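You operate a simulated robot arm through the tools that you are given. There is no shell and no other tool. Be economical: measure what you need, move in short steps, check, and stop when the job is done.

You are at the controls of a simulated robot arm. One attempt, no reset.

Task
Lay the three coloured tiles on seats 7, 8 and 9, then rain-test the roof.
Fine: green tile on 7, red on 8, blue on 9; run the blue valve till the white jug holds 100 ml or more, and shut it; the cups stay dry.

It is judged by the outcome, as a careful person would: the job done as asked, and still so three seconds after it is handed in. It fails if anything else is knocked over, pushed out of place, dropped, spilled or broken.

Robot
A 7-joint arm with a fingered hand on a trunk, on a base that drives. Base frame: it is fixed to the floor where the robot stands at the start and does not move with it; the origin is under the middle of the robot, x ahead of it, y to its left, z up. Readings come in mm, rad, newtons and seconds.
Its first joint turns from -2.897 to 2.897 rad. Places, roughly: blue valve [900, 400, 1100]; seat 7 of the test roof [800, 0, 1000]; seat 8 of the test roof [800, 100, 1000]; seat 9 of the test roof [800, 300, 1000]; yellow valve [900, -100, 1100]. Payload 3.7 kg.
Tool frame: the origin (TCP) lies between the finger pads and is the grasp point; the fingertips stand 25 mm ahead of it; z points along the fingers, y is the line along which they close. The gripper opens to 88 mm. The gripper's body begins 29 mm behind the TCP. The gripper is a hand of 5 fingers: y runs from the thumb to the fingers, the wrist lies at [-13, -106, -174] in the tool frame, and closing takes about 1.5 s.
Orientation is that of the tool frame in the base frame, as [roll, pitch, yaw] about the fixed x, y, z axes, in that order (R = Rz(yaw) Ry(pitch) Rx(roll)). With the fingers straight down and the wrist toward the robot, the tool's x, y and z point along [0, 1, 0], [1, 0, 0] and [0, 0, -1] of the base frame.

Tools
- The arm moves only by the tool nudge_tool. Its argument "motion" is a list of rows, each a list of 2 entries, a list of its own where there are three numbers: the shift along the tool's x, y, z in mm, then the turn, a rotation vector about the tool's x, y, z in rad. In form: [[[tx, ty, tz], [ax, ay, az]], ...]. A call has 1 to 8 rows; each row shifts and turns the commanded pose from where the row before left it, along the tool's axes as they then stand. "jaw" is the closure in counts, from 0 (fully open) to 255 (shut), set as the call begins (left out, the last holds). Each row takes 0.2 s and may step no farther than 50 mm and 0.15 rad from the row before; otherwise, or with a gripper value out of range, the whole call is refused. Where a pose cannot be reached the arm comes as near as it can. A force on the tool above 40 N (or 10 N above the force at the start of the call, whichever is more), or a blocked arm, ends the call early, and 0.2 s more pass. Each finger travels about 108 mm/s and halts on what it meets, pressing with about 25 N; the grip force reading is that of the motor and also rises with nothing between the fingers. The clock runs only during rows and for 0.2 s after the last one: add rows that do not move to give the fingers time. It gives the time, the measured TCP pose, the force on the tool (base axes), the opening and the grip force at its end, in the units of the frame above (readings bear some noise), with the torque about the TCP (base axes, N m) and any sound that the robot's microphone picked up.
- Cameras (640 x 400 px; columns grow to the right, rows downward): "scene" is now at [192.6, 217.1, 1300.9]; the picture's right is [-0.08, -1.00, 0.00], its down [-0.44, 0.04, -0.90] and it looks along [0.90, -0.07, -0.44] (base axes); focal length 214 px, centre (320, 200). "wrist" rides on the gripper at [59, -79, -105] in the tool frame; the picture's right is [-0.73, 0.32, -0.61], its down [-0.62, -0.68, 0.38] and it looks along [-0.29, 0.66, 0.70] (tool axes); focal length 234 px, centre (320, 200). There is no depth. A picture from a camera that has moved, and an enlarged one, comes with that camera's place and axes in the base frame and with its lens.
- get_image(camera): a new picture of that camera. The clock stands still meanwhile.
- roll_base(legs): drives the robot by 1 to 6 legs, each [ahead, left, turn to the left] in mm, mm and rad, along the robot's own axes; the way and the turn of a leg run together, so that a leg with both is an arc; at most 1500 mm and 3.142 rad a leg. The arm and the cameras ride along, it lands a little off, and it stops where it bumps. It gives what a move gives.
- curl_fingers(index, middle, ring, little, thumb_bend, thumb_turn): sets how far each is bent, from 0 (flat) to 1 (curled in); at 0.3 the hand is open as for a grip, at 0.7 the pads meet at the TCP. One left out holds its place. A second passes; each finger stops where it meets its share of the squeeze, and holds until it gets a number again. A gripper value or a shape takes the hand back. It gives what a move gives, with no picture; readings hold the bend of each and the force on index, middle, ring, little, thumb and palm. thumb_turn goes from beside the hand (0) to across from the fingers (1), as for a grip.
- set_grasp(shape): the hand has 5 fingers and takes this shape, open, in about a second: jaw (thumb against the fingers, like two jaws); tri (thumb and two fingers); tip (a fingertip pinch); poke (one finger out to press); point (the index stretched); flat (the hand flat); cup (the hand cupped); fist (a fist). The gripper value then closes the fingers along that shape, each until it touches; the sizes above hold for jaw. It gives what a move gives, with no picture.
- pan_tilt(pan, tilt): turns the head with the scene camera to pan (to the left, within 2.094 rad either way) and tilt (down, from -0.506 to 1.204), counted from straight ahead of the robot. It gives what a move gives.
- enlarge(camera, box): a new picture of the part [left, top, right, bottom] of that camera's present view, enlarged. The clock stands still meanwhile.
- job_done(): hands the job in; it is judged then, once.

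Work in short steps. Places have to be worked out from the pictures, the camera data and where the tool is seen: move nearer, look again, correct. Check each grasp and each placing, and mend what went wrong. You have 120 turns and 78 pictures in all, those below and enlarged ones among them. Open the gripper and draw the arm clear of the work before you hand the job in, unless the task says otherwise; then end with one line.

The tools are called as a command line: name --argument value ..., lists and objects as JSON in quotes. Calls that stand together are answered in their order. nudge_tool: Moves the arm, as the interface text tells. Its arguments: {"type":"object","properties":{"motion":{"type":"array","items":{"type":"array"}},"jaw":{"type":"number"}},"required":["motion"]} The other tools are called the same way: set_grasp (shape) gives the hand a shape; curl_fingers (index, middle, ring, little, thumb_bend, thumb_turn) moves the fingers one by one; roll_base (legs) drives the base; pan_tilt (pan, tilt) turns the head that bears the scene camera; get_image (camera) takes a picture; enlarge (camera, box) takes an enlarged picture of a part of a camera's view; job_done () hands the job in.

At the start:

```text
time_s: 0.0
eef_pos: [629.7, 168.0, 1309.6]
tool_rot: [-3.141, 0.002, 1.571]
contact_force: [-0.1, -0.7, -0.8]
wrist_torque: [0.0, 0.0, 0.05]
opening: 87.7
grasp_force: 0.1
shape: jaw
bend: [0.3, 0.3, 0.3, 0.3, 0.3, 0.98]
finger forces: [0.1, 0.1, 0.0, 0.0, 0.1, 0.1]
robot x, y, heading: [-2.5, 0.4, 0.003]
head pan, tilt: [-0.08, 0.456]
```

scene: 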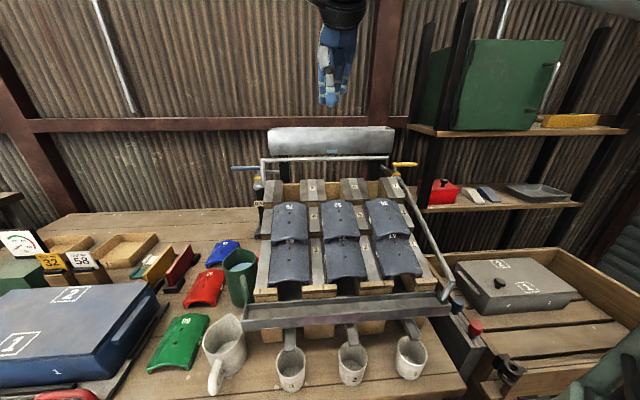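
wrist: 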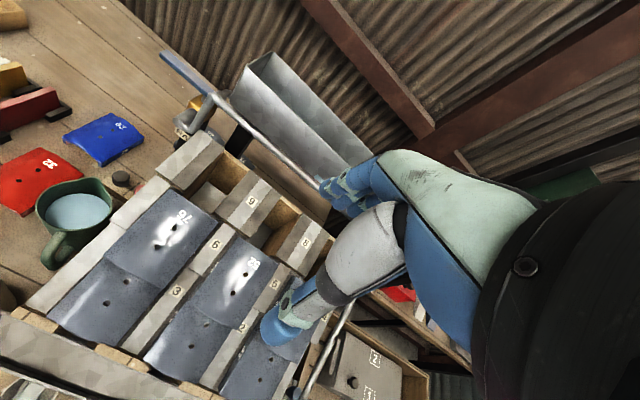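

I start by looking closely at the roof and tiles.

enlarge --camera "scene" --box '[220, 120, 460, 270]'

enlarge --camera "scene" --box '[0, 220, 280, 400]'

enlarge --camera "scene" --box '[200, 240, 480, 400]'

```text
2.67 times, centred on (340, 195) of scene
camera zoom: at [192.6, 217.1, 1300.9], right [-0.08, -1.0, 0.0], down [-0.44, 0.04, -0.9], along [0.9, -0.07, -0.44], focal length 572 px, centre (267, 213)
```

zoom: 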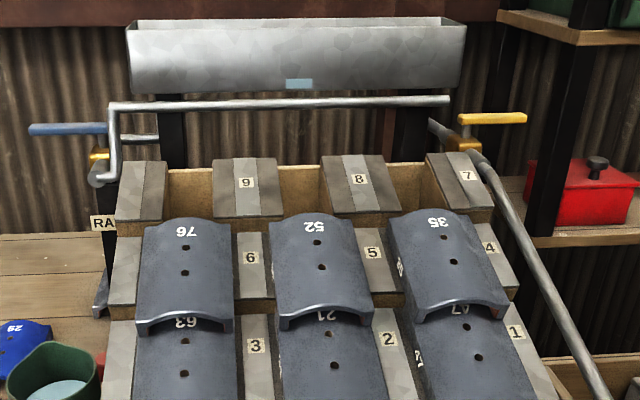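

```text
2.22 times, centred on (140, 310) of scene
camera zoom: at [192.6, 217.1, 1300.9], right [-0.08, -1.0, 0.0], down [-0.44, 0.04, -0.9], along [0.9, -0.07, -0.44], focal length 477 px, centre (720, -44)
```

zoom: 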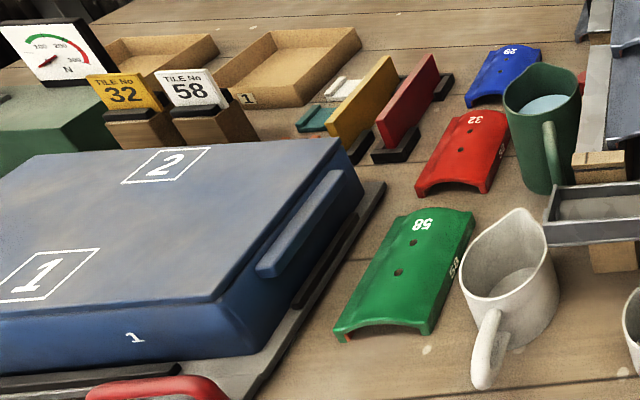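

```text
2.29 times, centred on (340, 320) of scene
camera zoom: at [192.6, 217.1, 1300.9], right [-0.08, -1.0, 0.0], down [-0.44, 0.04, -0.9], along [0.9, -0.07, -0.44], focal length 490 px, centre (274, -74)
```

zoom: 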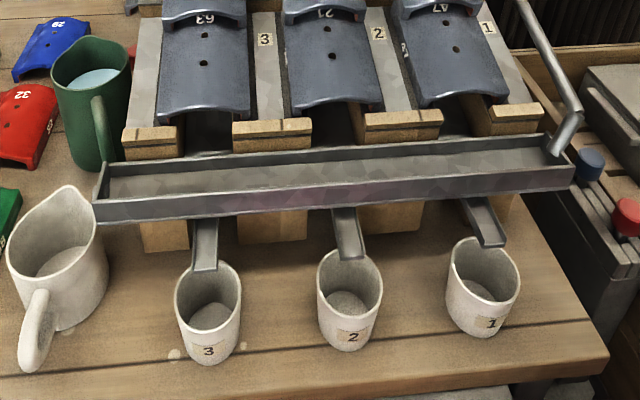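

The tiles look about 80-100 mm wide and tapered, with the numbered end uphill. I look at the seats from the wrist camera and at the tiles more closely.

enlarge --camera "wrist" --box '[120, 120, 340, 300]'

enlarge --camera "scene" --box '[140, 230, 260, 390]'

pan_tilt --pan 0.0 --tilt 0.8

```text
2.22 times, centred on (230, 210) of wrist
camera zoom: at [549.4, 226.6, 1412.4], right [0.32, -0.73, 0.61], down [-0.68, -0.62, -0.38], along [0.66, -0.29, -0.7], focal length 520 px, centre (520, 178)
```

zoom: 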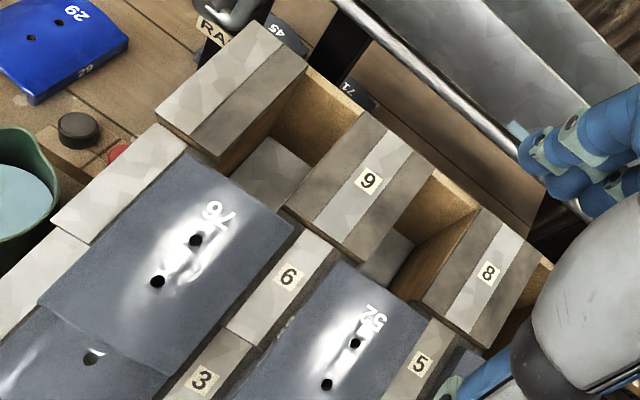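

```text
2.50 times, centred on (200, 310) of scene
camera zoom: at [192.6, 217.1, 1300.9], right [-0.08, -1.0, 0.0], down [-0.44, 0.04, -0.9], along [0.9, -0.07, -0.44], focal length 536 px, centre (620, -75)
```

zoom: 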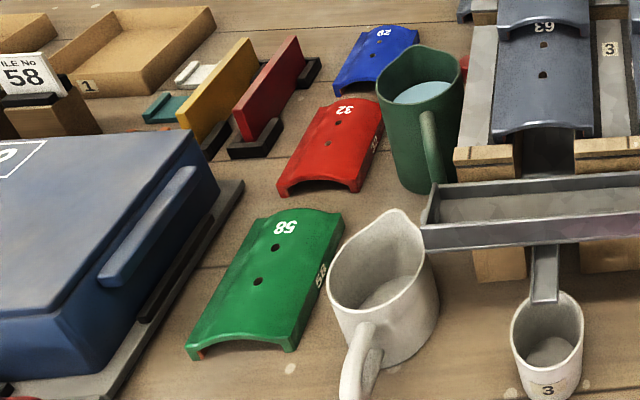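

```text
time_s: 0.8
eef_pos: [628.7, 167.9, 1308.1]
tool_rot: [3.141, -0.002, 1.573]
contact_force: [0.4, -0.1, -0.6]
wrist_torque: [-0.02, 0.0, 0.0]
opening: 87.7
grasp_force: 0.2
shape: jaw
bend: [0.3, 0.3, 0.3, 0.3, 0.3, 0.98]
finger forces: [0.1, 0.0, 0.0, 0.0, 0.0, 0.0]
robot x, y, heading: [1.9, 3.0, 0.0]
head pan, tilt: [0.0, 0.799]
```

The seats are channels between stepped rails. I take the tilted scene view.

get_image --camera "scene"

```text
70 pictures are left
camera scene: at [181.8, 224.5, 1271.0], right [0.0, -1.0, 0.0], down [-0.72, 0.0, -0.7], along [0.7, 0.0, -0.72], focal length 214 px, centre (320, 200)
```

scene: 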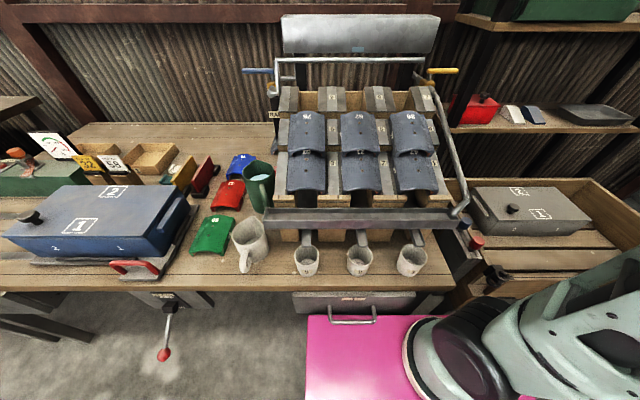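

I enlarge the tile area in this steeper view to measure positions.

enlarge --camera "scene" --box '[180, 140, 300, 280]'

enlarge --camera "scene" --box '[230, 50, 470, 210]'

```text
2.86 times, centred on (240, 210) of scene
camera zoom: at [181.8, 224.5, 1271.0], right [0.0, -1.0, 0.0], down [-0.72, 0.0, -0.7], along [0.7, 0.0, -0.72], focal length 613 px, centre (549, 171)
```

zoom: 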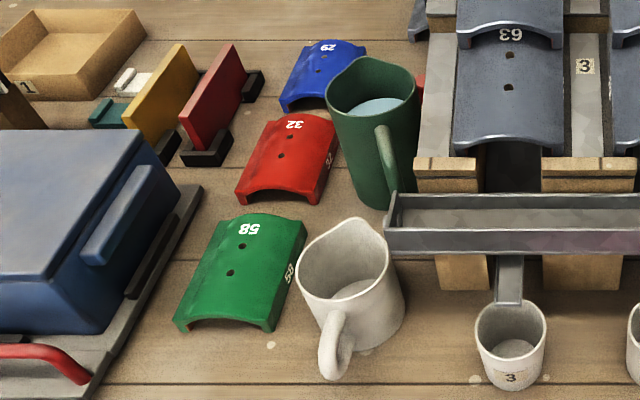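

```text
2.50 times, centred on (350, 130) of scene
camera zoom: at [181.8, 224.5, 1271.0], right [0.0, -1.0, 0.0], down [-0.72, 0.0, -0.7], along [0.7, 0.0, -0.72], focal length 536 px, centre (245, 375)
```

zoom: 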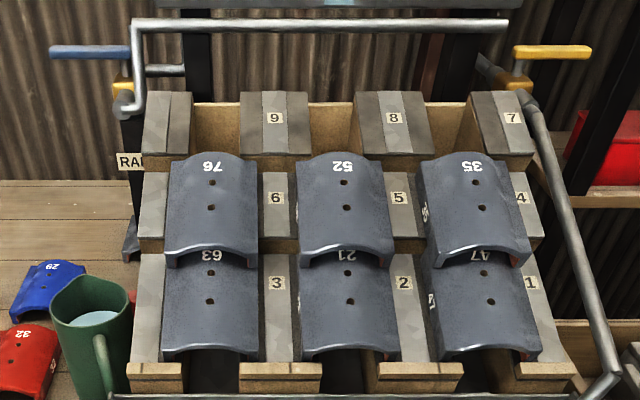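

Tiles sit at y≈530 with x≈540, 690 and 865, about 97 mm wide. That is wider than the 88 mm jaw, so I may need curl_fingers. I look down to see what clearance the base has for driving, and left toward the tiles.

pan_tilt --pan 0.3 --tilt 1.2

get_image --camera "scene"

```text
time_s: 1.7
eef_pos: [629.3, 167.7, 1307.7]
tool_rot: [3.14, 0.0, 1.572]
contact_force: [0.0, -0.4, -0.2]
wrist_torque: [0.01, 0.0, 0.01]
opening: 87.6
grasp_force: 0.0
shape: jaw
bend: [0.3, 0.3, 0.3, 0.3, 0.3, 0.98]
finger forces: [0.0, 0.1, 0.1, 0.1, 0.1, 0.0]
robot x, y, heading: [-0.2, 0.0, 0.002]
head pan, tilt: [0.3, 1.201]
```

```text
67 pictures are left
camera scene: at [154.5, 241.0, 1243.2], right [0.3, -0.96, 0.0], down [-0.89, -0.28, -0.36], along [0.35, 0.11, -0.93], focal length 214 px, centre (320, 200)
```

scene: 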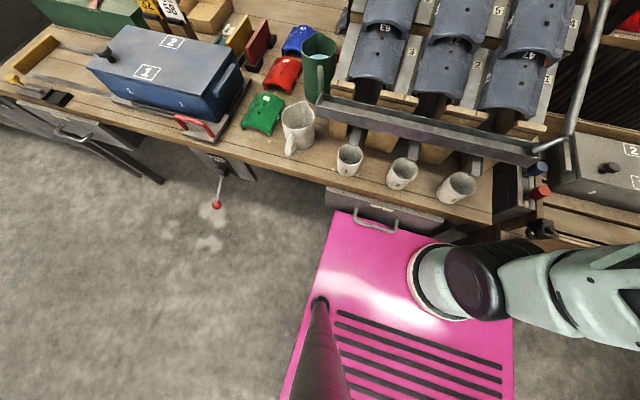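

The base sits close in front of a drawer, so there is no forward room, but the left is free up to the crank at y≈600. I drive left 230 mm, keeping the arm high.

roll_base --legs '[[0, 230, 0]]'

pan_tilt --pan 0.15 --tilt 0.85

get_image --camera "scene"

get_image --camera "wrist"

```text
time_s: 3.1
eef_pos: [626.1, 279.0, 1309.1]
tool_rot: [-3.141, -0.001, 1.538]
contact_force: [0.3, 0.2, -0.7]
wrist_torque: [0.01, -0.02, 0.0]
opening: 87.5
grasp_force: 0.0
shape: jaw
bend: [0.3, 0.3, 0.3, 0.3, 0.3, 0.98]
finger forces: [0.0, 0.0, 0.0, 0.1, 0.0, 0.0]
robot x, y, heading: [-7.3, 132.1, -0.032]
head pan, tilt: [0.3, 1.201]
stopped in leg 1: the robot was blocked; the commanded pose is now the measured one
```

```text
time_s: 3.9
eef_pos: [625.6, 280.2, 1309.2]
tool_rot: [3.141, 0.001, 1.538]
contact_force: [0.2, -0.8, -0.3]
wrist_torque: [-0.04, -0.03, 0.01]
opening: 87.7
grasp_force: 0.0
shape: jaw
bend: [0.3, 0.3, 0.3, 0.3, 0.3, 0.98]
finger forces: [0.0, 0.0, 0.0, 0.1, 0.0, 0.0]
robot x, y, heading: [-5.2, 134.1, -0.032]
head pan, tilt: [0.15, 0.85]
```

```text
66 pictures are left
camera scene: at [177.3, 362.1, 1267.4], right [0.12, -0.99, 0.0], down [-0.75, -0.09, -0.66], along [0.66, 0.08, -0.75], focal length 214 px, centre (320, 200)
```

scene: 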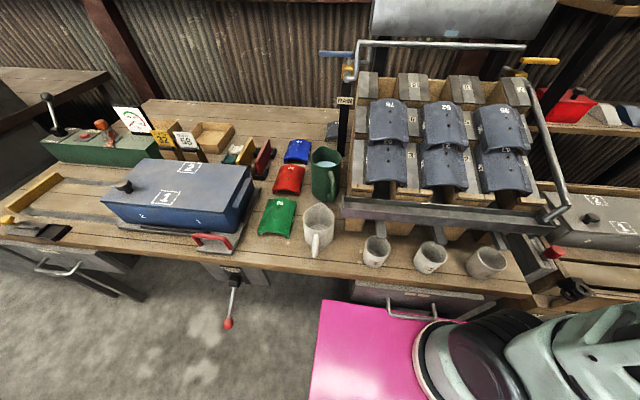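

```text
65 pictures are left
camera wrist: at [547.7, 340.6, 1412.9], right [0.3, -0.74, 0.61], down [-0.7, -0.6, -0.38], along [0.65, -0.31, -0.7], focal length 234 px, centre (320, 200)
```

wrist: 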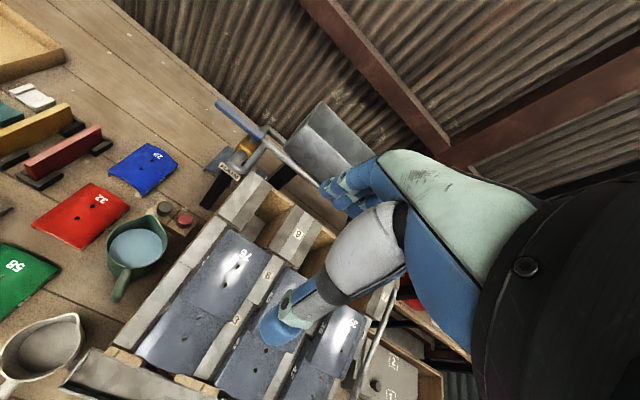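

The base stopped at y≈132, blocked by something. I look down to see what it touched.

pan_tilt --pan 0.3 --tilt 1.2

get_image --camera "scene"

```text
time_s: 4.8
eef_pos: [624.9, 279.3, 1309.3]
tool_rot: [3.139, 0.0, 1.54]
contact_force: [0.3, -0.5, 0.0]
wrist_torque: [0.01, 0.03, -0.01]
opening: 88.0
grasp_force: 0.1
shape: jaw
bend: [0.3, 0.3, 0.3, 0.3, 0.3, 0.98]
finger forces: [0.1, 0.0, 0.0, 0.0, 0.1, 0.0]
robot x, y, heading: [-1.7, 133.8, -0.034]
head pan, tilt: [0.3, 1.201]
```

```text
64 pictures are left
camera scene: at [153.5, 367.6, 1243.8], right [0.26, -0.96, 0.0], down [-0.9, -0.25, -0.37], along [0.35, 0.1, -0.93], focal length 214 px, centre (320, 200)
```

scene: 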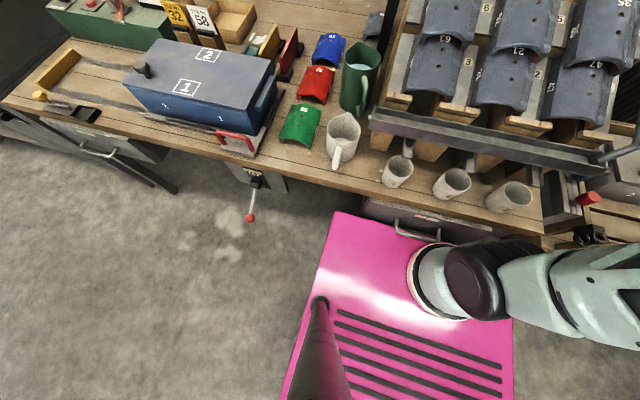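

The front edge seems to have fouled the drawer handle. I back off 60 mm, go left 110 mm, and straighten the heading.

roll_base --legs '[[-60, 0, 0.034], [0, 110, 0]]'

get_image --camera "scene"

```text
time_s: 6.5
eef_pos: [562.7, 415.8, 1307.1]
tool_rot: [-3.139, 0.001, 1.574]
contact_force: [1.0, 0.7, 0.2]
wrist_torque: [-0.01, -0.03, -0.01]
opening: 88.0
grasp_force: 0.1
shape: jaw
bend: [0.3, 0.3, 0.3, 0.3, 0.3, 0.98]
finger forces: [0.0, 0.1, 0.1, 0.0, 0.0, 0.0]
robot x, y, heading: [-65.8, 244.8, -0.005]
head pan, tilt: [0.3, 1.201]
```

```text
63 pictures are left
camera scene: at [88.0, 486.4, 1243.2], right [0.3, -0.95, 0.0], down [-0.89, -0.28, -0.36], along [0.35, 0.11, -0.93], focal length 214 px, centre (320, 200)
```

scene: 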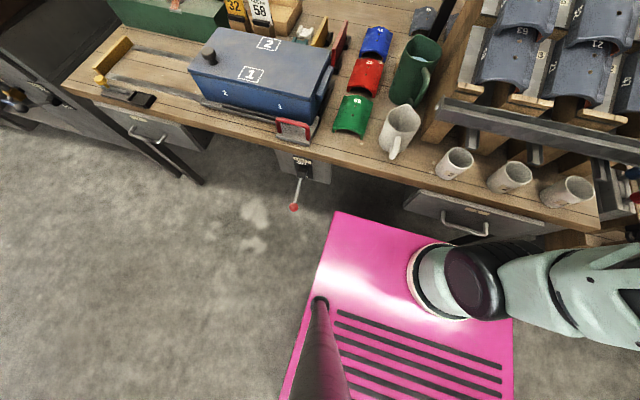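

The base is now at (-66, 245) with crank and handle clear. I ease forward 30 mm for reach, then begin turning the hand so the thumb faces left (rotation of +90° about tool z).

roll_base --legs '[[30, 0, 0.005]]'

nudge_tool --motion '[[[0, 0, 0], [0, 0, 0.15]], [[0, 0, 0], [0, 0, 0.15]], [[0, 0, 0], [0, 0, 0.15]], [[0, 0, 0], [0, 0, 0.15]], [[0, 0, 0], [0, 0, 0.15]], [[0, 0, 0], [0, 0, 0.15]], [[0, 0, 0], [0, 0, 0.15]], [[0, 0, 0], [0, 0, 0.15]]]'

nudge_tool --motion '[[[0, 0, 0], [0, 0, 0.15]], [[0, 0, 0], [0, 0, 0.15]], [[0, 0, 0], [0, 0, 0.075]], [[0, 0, 0], [0, 0, 0]]]'

```text
time_s: 7.4
eef_pos: [592.1, 419.0, 1307.3]
tool_rot: [-3.14, 0.003, 1.581]
contact_force: [0.8, 0.3, 0.4]
wrist_torque: [0.0, -0.01, -0.04]
opening: 87.8
grasp_force: 0.0
shape: jaw
bend: [0.3, 0.3, 0.3, 0.3, 0.3, 0.98]
finger forces: [0.1, 0.0, 0.0, 0.0, 0.1, 0.0]
robot x, y, heading: [-33.1, 244.0, 0.003]
head pan, tilt: [0.3, 1.201]
```

```text
time_s: 9.4
eef_pos: [647.3, 371.5, 1282.1]
tool_rot: [-3.114, 0.062, 0.36]
contact_force: [-0.3, 0.7, 0.3]
wrist_torque: [0.01, -0.01, 0.03]
opening: 88.0
grasp_force: 0.1
shape: jaw
bend: [0.3, 0.3, 0.3, 0.3, 0.3, 0.98]
finger forces: [0.0, 0.0, 0.0, 0.0, 0.0, 0.0]
out of reach, approached as far as the arm can: row 7, 8
robot x, y, heading: [-36.3, 240.6, 0.004]
head pan, tilt: [0.3, 1.201]
stopped in row 8: the arm was blocked; the commanded pose is now the measured one
```

```text
time_s: 10.4
eef_pos: [646.5, 370.4, 1281.6]
tool_rot: [-3.126, 0.066, 0.161]
contact_force: [0.1, -0.3, -0.6]
wrist_torque: [0.01, -0.02, -0.01]
opening: 87.9
grasp_force: 0.1
shape: jaw
bend: [0.3, 0.3, 0.3, 0.3, 0.3, 0.98]
finger forces: [0.0, 0.1, 0.0, 0.0, 0.1, 0.1]
out of reach, approached as far as the arm can: row 2, 3
robot x, y, heading: [-40.5, 241.9, 0.006]
head pan, tilt: [0.3, 1.201]
```

The turn stalled at high, folded reach (yaw 0.16). I lower the hand and shift left toward the tiles, where the arm should have more freedom.

nudge_tool --motion '[[[8, -20, 42], [0, 0, 0]], [[8, -20, 42], [0, 0, 0]], [[8, -20, 42], [0, 0, 0]], [[8, -20, 42], [0, 0, 0]], [[0, -20, 42], [0, 0, 0]], [[0, 0, 0], [0, 0, 0]]]'

nudge_tool --motion '[[[0, 0, 0], [0, -0.066, 0.0]], [[0, 0, 0], [0, 0, 0.08]], [[0, 0, 0], [0, 0, 0.08]], [[0, 0, 0], [0, 0, 0]]]'

get_image --camera "wrist"

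```text
time_s: 11.8
eef_pos: [650.5, 472.7, 1070.8]
tool_rot: [-3.127, 0.065, 0.161]
contact_force: [-1.0, -0.1, 0.2]
wrist_torque: [-0.03, 0.01, 0.02]
opening: 87.8
grasp_force: 0.0
shape: jaw
bend: [0.3, 0.3, 0.3, 0.3, 0.3, 0.98]
finger forces: [0.0, 0.1, 0.1, 0.0, 0.0, 0.0]
robot x, y, heading: [-34.3, 247.5, 0.004]
head pan, tilt: [0.3, 1.201]
```

```text
time_s: 12.8
eef_pos: [650.0, 474.4, 1072.3]
tool_rot: [3.138, 0.132, 0.002]
contact_force: [0.0, -0.7, -0.1]
wrist_torque: [0.0, 0.02, 0.05]
opening: 88.0
grasp_force: 0.0
shape: jaw
bend: [0.3, 0.3, 0.3, 0.3, 0.3, 0.98]
finger forces: [0.1, 0.0, 0.0, 0.0, 0.0, 0.0]
robot x, y, heading: [-34.3, 246.4, 0.009]
head pan, tilt: [0.3, 1.201]
```

```text
62 pictures are left
camera wrist: at [720.9, 553.4, 1167.3], right [-0.64, -0.32, 0.7], down [-0.67, 0.68, -0.3], along [-0.38, -0.66, -0.65], focal length 234 px, centre (320, 200)
```

wrist: 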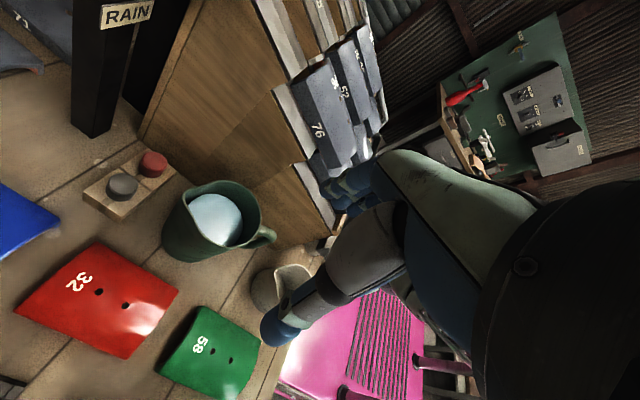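

The hand now has its thumb to the left. Red spans x≈633–755, y≈481–575 and is about 90 mm wide. I level the pitch, move over red, and open the fingers wider than the jaw setting.

nudge_tool --motion '[[[0, 0, 0], [0, 0.132, 0]], [[20, -27, 30], [0, 0, 0]], [[20, -27, 30], [0, 0, 0]], [[0, 0, 30], [0, 0, 0]], [[0, 0, 0], [0, 0, 0]]]'

curl_fingers --index 0.15 --middle 0.15 --ring 0.15 --little 0.15 --thumb_bend 0.15

get_image --camera "wrist"

pan_tilt --pan 0.3 --tilt 0.6

get_image --camera "scene"

```text
time_s: 14.0
eef_pos: [691.1, 527.3, 982.6]
tool_rot: [3.139, -0.001, 0.001]
contact_force: [-0.1, -1.1, -0.7]
wrist_torque: [-0.01, -0.02, 0.01]
opening: 88.1
grasp_force: 0.0
shape: jaw
bend: [0.3, 0.3, 0.3, 0.3, 0.3, 0.98]
finger forces: [0.0, 0.0, 0.1, 0.0, 0.0, 0.1]
robot x, y, heading: [-38.5, 244.2, 0.01]
head pan, tilt: [0.3, 1.201]
```

```text
time_s: 15.0
eef_pos: [691.0, 527.5, 981.2]
tool_rot: [3.136, -0.001, 0.002]
contact_force: [-0.2, 0.6, -0.2]
wrist_torque: [-0.02, 0.0, 0.01]
opening: 112.0
grasp_force: 0.1
shape: fingers
bend: [0.15, 0.15, 0.15, 0.15, 0.15, 0.98]
finger forces: [0.1, 0.0, 0.0, 0.0, 0.0, 0.1]
robot x, y, heading: [-36.7, 249.3, 0.01]
head pan, tilt: [0.3, 1.201]
```

```text
61 pictures are left
camera wrist: at [748.0, 606.4, 1086.1], right [-0.73, -0.32, 0.61], down [-0.62, 0.68, -0.39], along [-0.29, -0.66, -0.69], focal length 234 px, centre (320, 200)
```

wrist: 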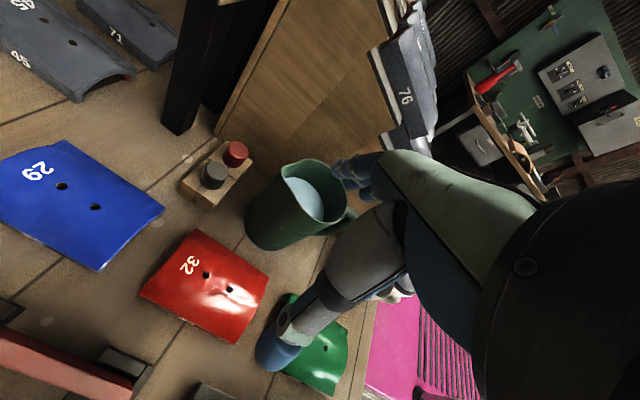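

```text
time_s: 16.0
eef_pos: [689.2, 526.5, 982.7]
tool_rot: [3.135, 0.0, 0.001]
contact_force: [0.3, -0.2, 0.2]
wrist_torque: [0.0, 0.01, -0.01]
opening: 112.3
grasp_force: 0.1
shape: fingers
bend: [0.15, 0.15, 0.15, 0.15, 0.15, 0.98]
finger forces: [0.1, 0.1, 0.0, 0.0, 0.0, 0.0]
robot x, y, heading: [-37.2, 248.2, 0.008]
head pan, tilt: [0.3, 0.6]
```

```text
60 pictures are left
camera scene: at [147.8, 497.0, 1287.7], right [0.3, -0.95, 0.0], down [-0.54, -0.17, -0.82], along [0.79, 0.25, -0.57], focal length 214 px, centre (320, 200)
```

scene: 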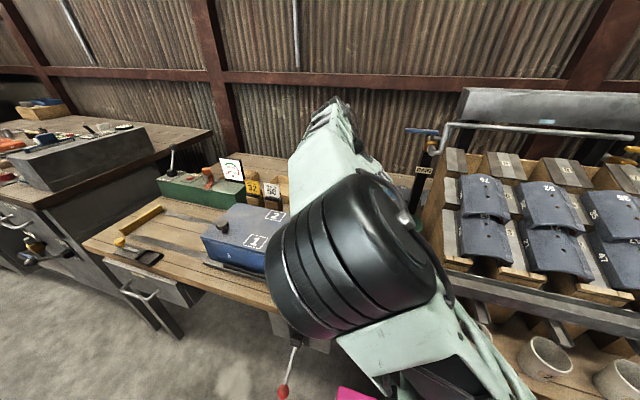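

Opening reads 112 mm at bend 0.15, and red's centre is about (692, 527). The pitcher's left side is near y≈452, so I narrow to about 100 mm and descend partway.

curl_fingers --index 0.21 --middle 0.21 --ring 0.21 --little 0.21 --thumb_bend 0.21

nudge_tool --motion '[[[0, 0, 45], [0, 0, 0]], [[0, 0, 45], [0, 0, 0]], [[0, 0, 45], [0, 0, 0]], [[0, 0, 25], [0, 0, 0]], [[0, 0, 0], [0, 0, 0]]]'

get_image --camera "wrist"

```text
time_s: 17.0
eef_pos: [689.5, 527.9, 982.8]
tool_rot: [3.137, 0.001, 0.0]
contact_force: [0.2, -0.6, -0.7]
wrist_torque: [-0.02, 0.02, 0.0]
opening: 102.1
grasp_force: 0.1
shape: fingers
bend: [0.21, 0.21, 0.21, 0.21, 0.21, 0.98]
finger forces: [0.0, 0.0, 0.1, 0.0, 0.1, 0.1]
robot x, y, heading: [-35.3, 247.9, 0.006]
head pan, tilt: [0.3, 0.6]
```

```text
time_s: 18.2
eef_pos: [689.0, 524.7, 820.8]
tool_rot: [3.137, 0.002, 0.0]
contact_force: [0.2, 0.5, 0.9]
wrist_torque: [0.04, 0.02, -0.01]
opening: 102.0
grasp_force: 0.0
shape: fingers
bend: [0.21, 0.21, 0.21, 0.21, 0.21, 0.98]
finger forces: [0.0, 0.0, 0.0, 0.1, 0.0, 0.1]
robot x, y, heading: [-36.8, 248.5, 0.006]
head pan, tilt: [0.3, 0.6]
```

```text
59 pictures are left
camera wrist: at [747.4, 604.1, 925.6], right [-0.73, -0.32, 0.61], down [-0.62, 0.68, -0.39], along [-0.29, -0.66, -0.69], focal length 234 px, centre (320, 200)
```

wrist: 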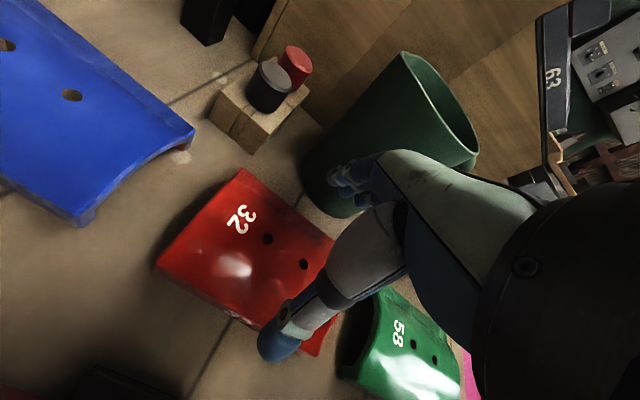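

The thumb and fingers straddle red and the pitcher sits at y<430, so there is clearance. I descend the last 40 mm gently with a small centring shift.

nudge_tool --motion '[[[2, -4, 15], [0, 0, 0]], [[0, 0, 15], [0, 0, 0]], [[0, 0, 8], [0, 0, 0]], [[0, 0, 0], [0, 0, 0]]]'

get_image --camera "wrist"

```text
time_s: 19.2
eef_pos: [692.2, 531.0, 785.2]
tool_rot: [3.135, -0.001, 0.001]
contact_force: [-0.5, -0.5, 0.9]
wrist_torque: [0.0, 0.02, -0.03]
opening: 102.2
grasp_force: 0.1
shape: fingers
bend: [0.21, 0.21, 0.21, 0.21, 0.21, 0.98]
finger forces: [0.0, 0.0, 0.0, 0.0, 0.0, 0.0]
robot x, y, heading: [-36.0, 242.7, 0.01]
head pan, tilt: [0.3, 0.6]
```

```text
58 pictures are left
camera wrist: at [749.7, 609.8, 888.0], right [-0.73, -0.32, 0.61], down [-0.62, 0.68, -0.39], along [-0.29, -0.66, -0.69], focal length 234 px, centre (320, 200)
```

wrist: 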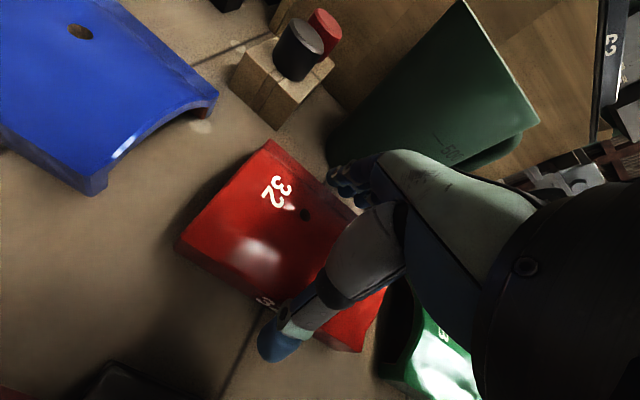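

Both sides look clear. I go down 5 mm more and close the fingers on the tile.

nudge_tool --motion '[[[0, 0, 5], [0, 0, 0]], [[0, 0, 0], [0, 0, 0]]]'

curl_fingers --index 0.45 --middle 0.45 --ring 0.45 --little 0.45 --thumb_bend 0.45

get_image --camera "wrist"

```text
time_s: 19.8
eef_pos: [692.3, 530.8, 779.4]
tool_rot: [3.138, -0.001, 0.002]
contact_force: [-0.2, -0.4, -0.2]
wrist_torque: [-0.04, -0.04, 0.01]
opening: 102.2
grasp_force: 0.0
shape: fingers
bend: [0.21, 0.21, 0.21, 0.21, 0.21, 0.98]
finger forces: [0.1, 0.0, 0.0, 0.1, 0.0, 0.0]
robot x, y, heading: [-37.4, 241.9, 0.009]
head pan, tilt: [0.3, 0.6]
```

```text
time_s: 20.8
eef_pos: [692.3, 529.2, 780.7]
tool_rot: [3.135, -0.002, 0.002]
contact_force: [1.8, -8.0, 18.3]
wrist_torque: [-0.88, 0.34, 0.17]
opening: 88.6
grasp_force: 23.5
shape: fingers
bend: [0.29, 0.37, 0.37, 0.41, 0.28, 0.95]
finger forces: [11.3, 5.7, 5.4, 9.0, 15.2, 0.0]
robot x, y, heading: [-37.1, 247.1, 0.006]
head pan, tilt: [0.3, 0.6]
```

```text
57 pictures are left
camera wrist: at [749.8, 609.2, 883.9], right [-0.73, -0.32, 0.61], down [-0.62, 0.68, -0.39], along [-0.29, -0.66, -0.69], focal length 234 px, centre (320, 200)
```

wrist: 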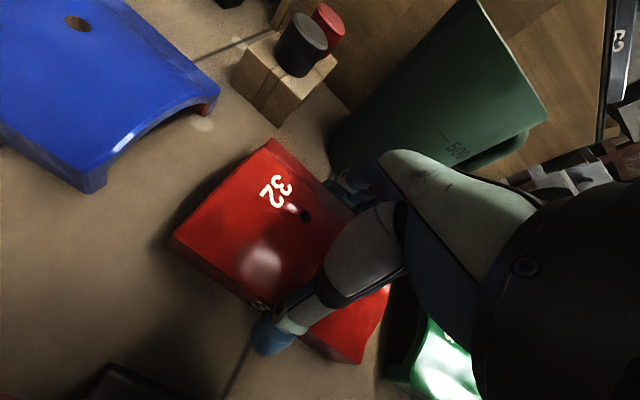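

The grip reads 23 N with contact on all fingers. I lift a little and check that the tile comes along.

nudge_tool --motion '[[[0, 0, -10], [0, 0, 0]], [[0, 0, -20], [0, 0, 0]], [[0, 0, -30], [0, 0, 0]], [[0, 0, 0], [0, 0, 0]]]'

get_image --camera "wrist"

```text
time_s: 21.8
eef_pos: [689.2, 530.0, 838.7]
tool_rot: [3.137, -0.002, 0.002]
contact_force: [-0.4, 0.9, -1.9]
wrist_torque: [-0.02, 0.0, 0.0]
opening: 87.4
grasp_force: 16.9
shape: fingers
bend: [0.33, 0.39, 0.4, 0.42, 0.28, 0.95]
finger forces: [6.7, 4.6, 4.1, 2.2, 16.6, 0.0]
robot x, y, heading: [-35.0, 244.8, 0.01]
head pan, tilt: [0.3, 0.6]
```

```text
56 pictures are left
camera wrist: at [749.1, 610.4, 942.5], right [-0.73, -0.32, 0.61], down [-0.62, 0.68, -0.39], along [-0.29, -0.66, -0.69], focal length 234 px, centre (320, 200)
```

wrist: 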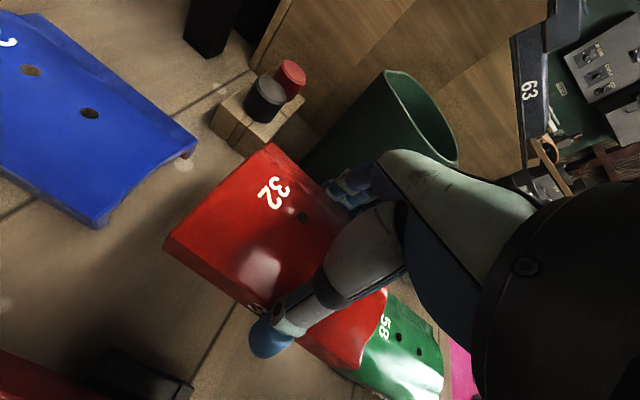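

Red is held securely and centred about the TCP. From triangulation, column centres are y≈259, 128 and 0, the slope is about 18°, and a top-row tile should be centred near x≈746 with its apex at z≈1068. I raise it for transport.

nudge_tool --motion '[[[-6, 0, -45], [0, 0, 0]], [[-6, 0, -45], [0, 0, 0]], [[-6, 0, -45], [0, 0, 0]], [[-6, 0, -45], [0, 0, 0]], [[-6, 0, -45], [0, 0, 0]], [[-6, 0, -45], [0, 0, 0]], [[0, 0, -40], [0, 0, 0]], [[0, 0, 0], [0, 0, 0]]]'

nudge_tool --motion '[[[0, 45, 0], [0, 0, 0]], [[0, 45, 0], [0, 0, 0]], [[0, 45, 0], [0, 0, 0]], [[0, 45, 0], [0, 0, 0]], [[0, 45, 0], [0, 0, 0]], [[0, 45, 0], [0, 0, 0]], [[0, 45, 0], [0, 0, 0]], [[0, 0, 0], [0, 0, 0]]]'

nudge_tool --motion '[[[0, 45, 0], [0, 0.08, 0]], [[0, 40, 0], [0, 0.08, 0]], [[0, 0, 0], [0, 0.08, 0]], [[0, 0, 0], [0, 0.08, 0]], [[0, 0, 0], [0, 0, 0]]]'

get_image --camera "wrist"

```text
time_s: 23.6
eef_pos: [653.4, 532.7, 1147.8]
tool_rot: [3.137, -0.004, 0.004]
contact_force: [-0.1, -0.5, -2.2]
wrist_torque: [0.03, -0.01, 0.01]
opening: 87.2
grasp_force: 15.9
shape: fingers
bend: [0.34, 0.4, 0.4, 0.43, 0.29, 0.95]
finger forces: [6.9, 4.3, 4.0, 2.1, 15.3, 0.0]
robot x, y, heading: [-34.4, 243.5, 0.002]
head pan, tilt: [0.3, 0.6]
```

```text
time_s: 25.4
eef_pos: [657.3, 217.3, 1149.6]
tool_rot: [3.136, 0.0, 0.002]
contact_force: [-0.6, 0.5, -3.6]
wrist_torque: [-0.02, -0.02, -0.02]
opening: 87.1
grasp_force: 15.6
shape: fingers
bend: [0.34, 0.4, 0.4, 0.43, 0.29, 0.95]
finger forces: [6.5, 4.3, 4.0, 1.9, 14.7, 0.0]
robot x, y, heading: [-38.0, 245.2, 0.01]
head pan, tilt: [0.3, 0.6]
```

```text
time_s: 26.6
eef_pos: [655.9, 132.7, 1150.7]
tool_rot: [3.135, -0.322, 0.003]
contact_force: [0.1, 0.6, -2.5]
wrist_torque: [-0.03, 0.0, -0.02]
opening: 87.2
grasp_force: 15.4
shape: fingers
bend: [0.34, 0.4, 0.4, 0.43, 0.29, 0.95]
finger forces: [6.5, 4.3, 4.0, 1.8, 14.4, 0.0]
robot x, y, heading: [-36.9, 247.3, 0.008]
head pan, tilt: [0.3, 0.6]
```

```text
55 pictures are left
camera wrist: at [677.5, 213.1, 1268.2], right [-0.88, -0.32, 0.35], down [-0.47, 0.68, -0.56], along [-0.05, -0.66, -0.75], focal length 234 px, centre (320, 200)
```

wrist: 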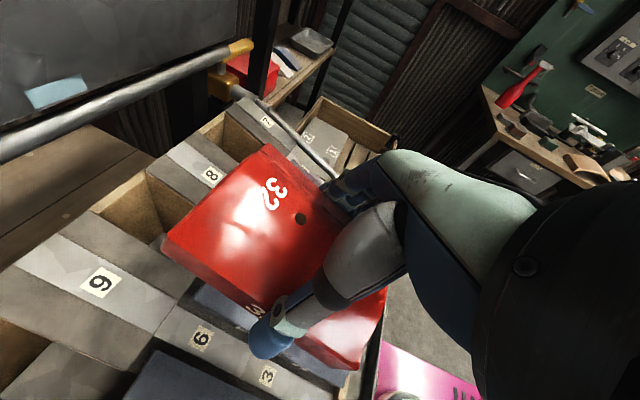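

The tile is held level with the roof slope. I aim the scene camera at the roof to watch the placing.

pan_tilt --pan -0.35 --tilt 0.4

get_image --camera "scene"

```text
time_s: 27.6
eef_pos: [654.2, 133.5, 1152.4]
tool_rot: [3.136, -0.321, 0.003]
contact_force: [0.2, 0.3, -2.3]
wrist_torque: [0.02, 0.04, 0.02]
opening: 87.0
grasp_force: 15.3
shape: fingers
bend: [0.34, 0.4, 0.4, 0.43, 0.29, 0.95]
finger forces: [6.5, 4.2, 4.0, 1.8, 14.4, 0.0]
robot x, y, heading: [-36.0, 248.3, 0.008]
head pan, tilt: [-0.351, 0.4]
```

```text
54 pictures are left
camera scene: at [150.8, 439.0, 1306.0], right [-0.34, -0.94, 0.0], down [-0.37, 0.13, -0.92], along [0.87, -0.31, -0.39], focal length 214 px, centre (320, 200)
```

scene: 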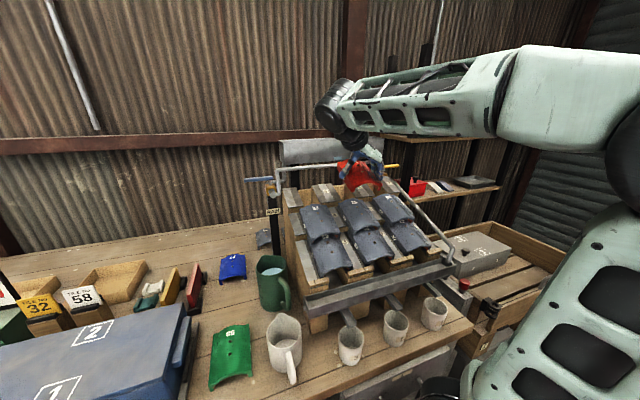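

The view is clear. I move red to about 15–18 mm above seat 8.

nudge_tool --motion '[[[22, 2, 10], [0, 0, 0]], [[22, 2, 20], [0, 0, 0]], [[21, 1, 25], [0, 0, 0]], [[0, 0, 25], [0, 0, 0]], [[0, 0, 11], [0, 0, 0]], [[0, 0, 0], [0, 0, 0]]]'

get_image --camera "wrist"

enlarge --camera "scene" --box '[260, 130, 450, 290]'

```text
time_s: 29.0
eef_pos: [746.9, 128.5, 1085.6]
tool_rot: [3.136, -0.318, 0.004]
contact_force: [0.6, 0.5, -1.8]
wrist_torque: [0.01, -0.02, -0.01]
opening: 86.8
grasp_force: 15.3
shape: fingers
bend: [0.34, 0.4, 0.4, 0.43, 0.29, 0.95]
finger forces: [6.5, 4.1, 4.1, 1.9, 14.5, 0.0]
robot x, y, heading: [-38.7, 241.8, 0.005]
head pan, tilt: [-0.351, 0.4]
```

```text
53 pictures are left
camera wrist: at [767.2, 208.2, 1202.3], right [-0.88, -0.32, 0.35], down [-0.47, 0.68, -0.56], along [-0.05, -0.66, -0.75], focal length 234 px, centre (320, 200)
```

wrist: 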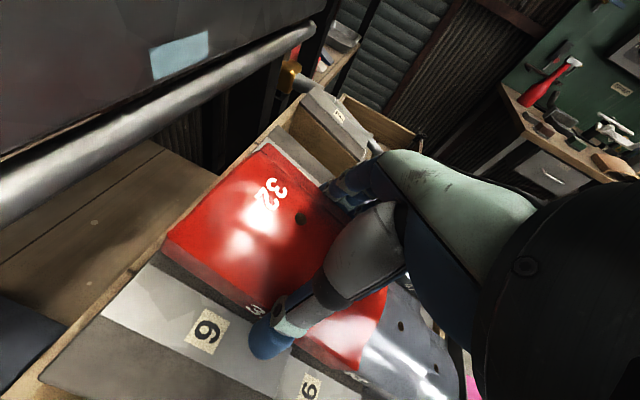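

```text
2.50 times, centred on (355, 210) of scene
camera zoom: at [150.8, 439.0, 1306.0], right [-0.34, -0.94, 0.0], down [-0.37, 0.13, -0.92], along [0.87, -0.31, -0.39], focal length 536 px, centre (232, 175)
```

zoom: 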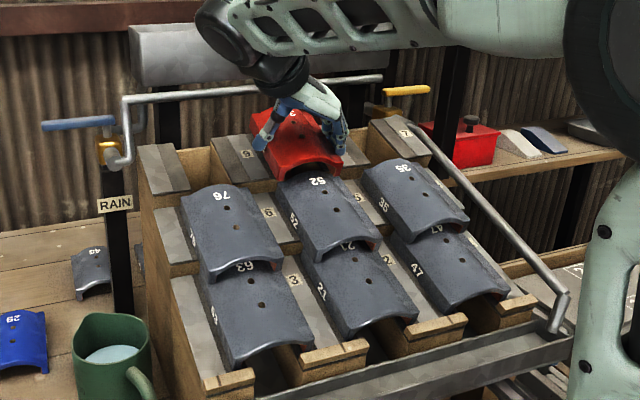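

The alignment looks right: red's lower end will fall on the "52", as the rows below overlap. I lower gently with force monitoring.

nudge_tool --motion '[[[0, 0, 6], [0, 0, 0]], [[0, 0, 4], [0, 0, 0]], [[0, 0, 3], [0, 0, 0]], [[0, 0, 0], [0, 0, 0]]]'

get_image --camera "wrist"

enlarge --camera "scene" --box '[300, 140, 400, 230]'

```text
time_s: 30.0
eef_pos: [748.2, 127.3, 1074.3]
tool_rot: [3.133, -0.323, 0.005]
contact_force: [-10.2, -2.5, 25.8]
wrist_torque: [-1.02, 0.44, -0.14]
opening: 87.6
grasp_force: 23.7
shape: fingers
bend: [0.32, 0.39, 0.38, 0.42, 0.29, 0.96]
finger forces: [11.0, 5.1, 5.0, 12.5, 14.0, 0.0]
robot x, y, heading: [-35.7, 246.3, 0.002]
head pan, tilt: [-0.351, 0.4]
```

```text
51 pictures are left
camera wrist: at [770.2, 206.7, 1191.8], right [-0.88, -0.32, 0.35], down [-0.47, 0.68, -0.57], along [-0.05, -0.66, -0.75], focal length 234 px, centre (320, 200)
```

wrist: 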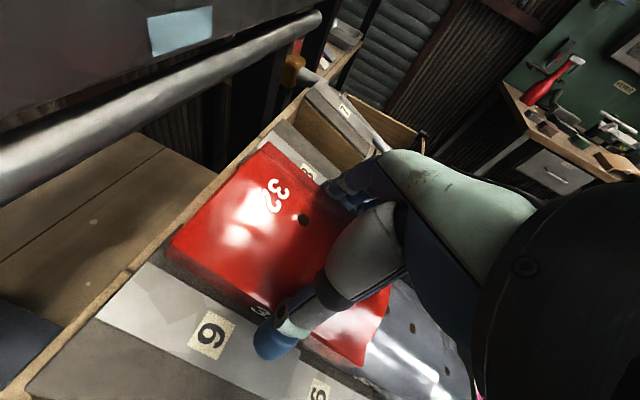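

```text
4.44 times, centred on (350, 185) of scene
camera zoom: at [149.5, 439.0, 1306.2], right [-0.34, -0.94, 0.0], down [-0.37, 0.13, -0.92], along [0.87, -0.31, -0.39], focal length 953 px, centre (187, 267)
```

zoom: 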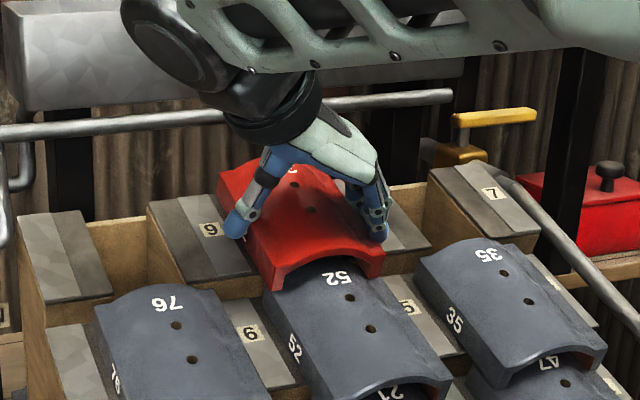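

Red touched down (≈28 N) but sits about 5 mm too far uphill compared with the rows below. I ease off, shift 6 mm downslope, and touch again.

nudge_tool --motion '[[[0, 0, -4], [0, 0, 0]], [[-6, 0, 0], [0, 0, 0]], [[0, 0, 2], [0, 0, 0]], [[0, 0, 0], [0, 0, 0]]]'

enlarge --camera "scene" --box '[300, 140, 400, 230]'

```text
time_s: 31.0
eef_pos: [742.6, 128.0, 1073.9]
tool_rot: [3.135, -0.32, 0.004]
contact_force: [-0.2, -4.2, 16.7]
wrist_torque: [-0.79, 0.14, 0.08]
opening: 87.2
grasp_force: 20.7
shape: fingers
bend: [0.32, 0.39, 0.38, 0.42, 0.3, 0.96]
finger forces: [10.3, 5.3, 5.0, 7.1, 14.3, 0.0]
robot x, y, heading: [-37.2, 241.3, 0.012]
head pan, tilt: [-0.351, 0.4]
```

```text
4.44 times, centred on (350, 185) of scene
camera zoom: at [150.3, 438.9, 1306.1], right [-0.34, -0.94, 0.0], down [-0.37, 0.13, -0.92], along [0.87, -0.31, -0.39], focal length 953 px, centre (187, 267)
```

zoom: 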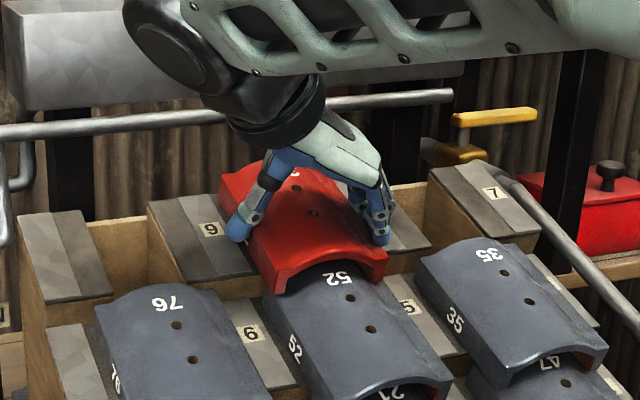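

The right edge is in contact and the overlap looks good. I release by opening the fingers modestly.

curl_fingers --index 0.2 --middle 0.2 --ring 0.2 --little 0.2 --thumb_bend 0.2

nudge_tool --motion '[[[0, 0, -10], [0, 0, 0]], [[0, 0, -20], [0, 0, 0]], [[0, 0, -40], [0, 0, 0]], [[-30, 0, -40], [0, 0, 0]], [[0, 0, 0], [0, 0, 0]]]'

enlarge --camera "scene" --box '[300, 140, 400, 230]'

get_image --camera "wrist"

```text
time_s: 32.0
eef_pos: [743.8, 127.9, 1072.6]
tool_rot: [3.136, -0.319, 0.002]
contact_force: [-0.1, -0.7, 0.1]
wrist_torque: [0.02, -0.02, 0.01]
opening: 103.4
grasp_force: 0.0
shape: fingers
bend: [0.2, 0.2, 0.2, 0.2, 0.2, 0.97]
finger forces: [0.0, 0.0, 0.1, 0.1, 0.1, 0.0]
robot x, y, heading: [-36.9, 243.1, 0.007]
head pan, tilt: [-0.351, 0.4]
```

```text
time_s: 33.2
eef_pos: [678.2, 129.5, 1167.9]
tool_rot: [3.137, -0.319, 0.002]
contact_force: [0.5, 0.4, -0.2]
wrist_torque: [0.0, 0.0, -0.03]
opening: 103.3
grasp_force: 0.1
shape: fingers
bend: [0.2, 0.2, 0.2, 0.2, 0.2, 0.97]
finger forces: [0.0, 0.1, 0.0, 0.0, 0.0, 0.1]
robot x, y, heading: [-36.3, 243.9, 0.006]
head pan, tilt: [-0.351, 0.4]
```

```text
4.44 times, centred on (350, 185) of scene
camera zoom: at [150.8, 439.0, 1306.0], right [-0.34, -0.94, 0.0], down [-0.37, 0.13, -0.92], along [0.87, -0.31, -0.39], focal length 953 px, centre (187, 267)
```

zoom: 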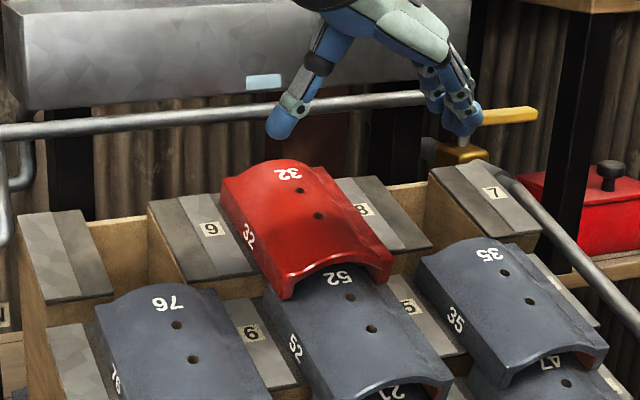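

```text
47 pictures are left
camera wrist: at [700.3, 208.6, 1285.1], right [-0.88, -0.32, 0.35], down [-0.47, 0.68, -0.56], along [-0.06, -0.66, -0.75], focal length 234 px, centre (320, 200)
```

wrist: 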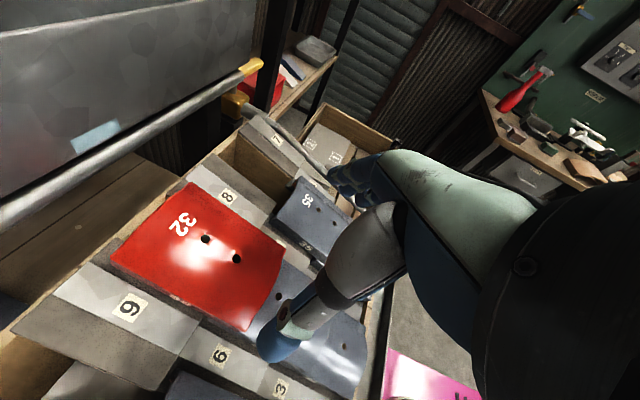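

Red is well seated on seat 8. I go back for green: level the hand and travel left at height.

nudge_tool --motion '[[[-15, -45, 0], [0, -0.08, 0]], [[-15, -45, 0], [0, -0.08, 0]], [[-15, -45, 0], [0, -0.08, 0]], [[-15, -45, 0], [0, -0.08, 0]], [[0, -48, 0], [0, 0, 0]], [[0, -48, 0], [0, 0, 0]], [[0, -48, 0], [0, 0, 0]], [[0, -48, 0], [0, 0, 0]]]'

nudge_tool --motion '[[[-20, -30, 30], [0, 0, 0]], [[-15, 0, 45], [0, 0, 0]], [[-15, 0, 45], [0, 0, 0]], [[-15, 0, 45], [0, 0, 0]], [[0, 0, 0], [0, 0, 0]]]'

get_image --camera "wrist"

```text
time_s: 35.2
eef_pos: [661.3, 439.6, 1156.9]
tool_rot: [-3.14, -0.001, -0.133]
contact_force: [-1.1, 0.0, 0.4]
wrist_torque: [-0.01, -0.05, 0.01]
opening: 103.6
grasp_force: 0.1
shape: fingers
bend: [0.2, 0.2, 0.2, 0.2, 0.2, 0.98]
finger forces: [0.1, 0.0, 0.0, 0.1, 0.0, 0.1]
robot x, y, heading: [-39.1, 242.5, 0.008]
head pan, tilt: [-0.351, 0.4]
stopped in row 8: the arm was blocked; the commanded pose is now the measured one
```

```text
time_s: 36.4
eef_pos: [600.8, 480.0, 991.5]
tool_rot: [-3.14, 0.0, -0.132]
contact_force: [-1.1, -0.3, -0.6]
wrist_torque: [-0.01, -0.03, 0.03]
opening: 103.6
grasp_force: 0.1
shape: fingers
bend: [0.2, 0.2, 0.2, 0.2, 0.2, 0.98]
finger forces: [0.1, 0.0, 0.1, 0.1, 0.1, 0.0]
robot x, y, heading: [-33.8, 242.6, 0.004]
head pan, tilt: [-0.351, 0.4]
```

```text
46 pictures are left
camera wrist: at [668.9, 550.8, 1095.1], right [-0.76, -0.23, 0.61], down [-0.53, 0.76, -0.38], along [-0.37, -0.61, -0.7], focal length 234 px, centre (320, 200)
```

wrist: 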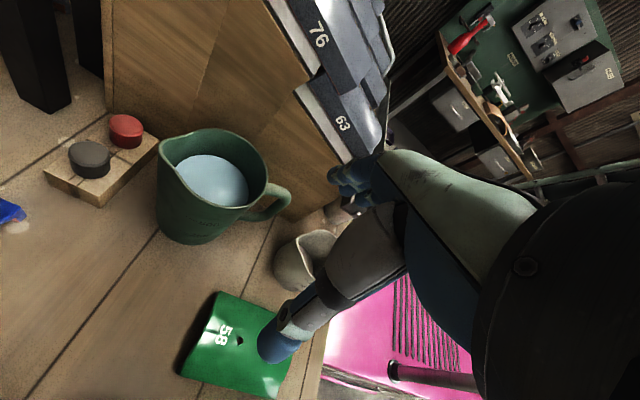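

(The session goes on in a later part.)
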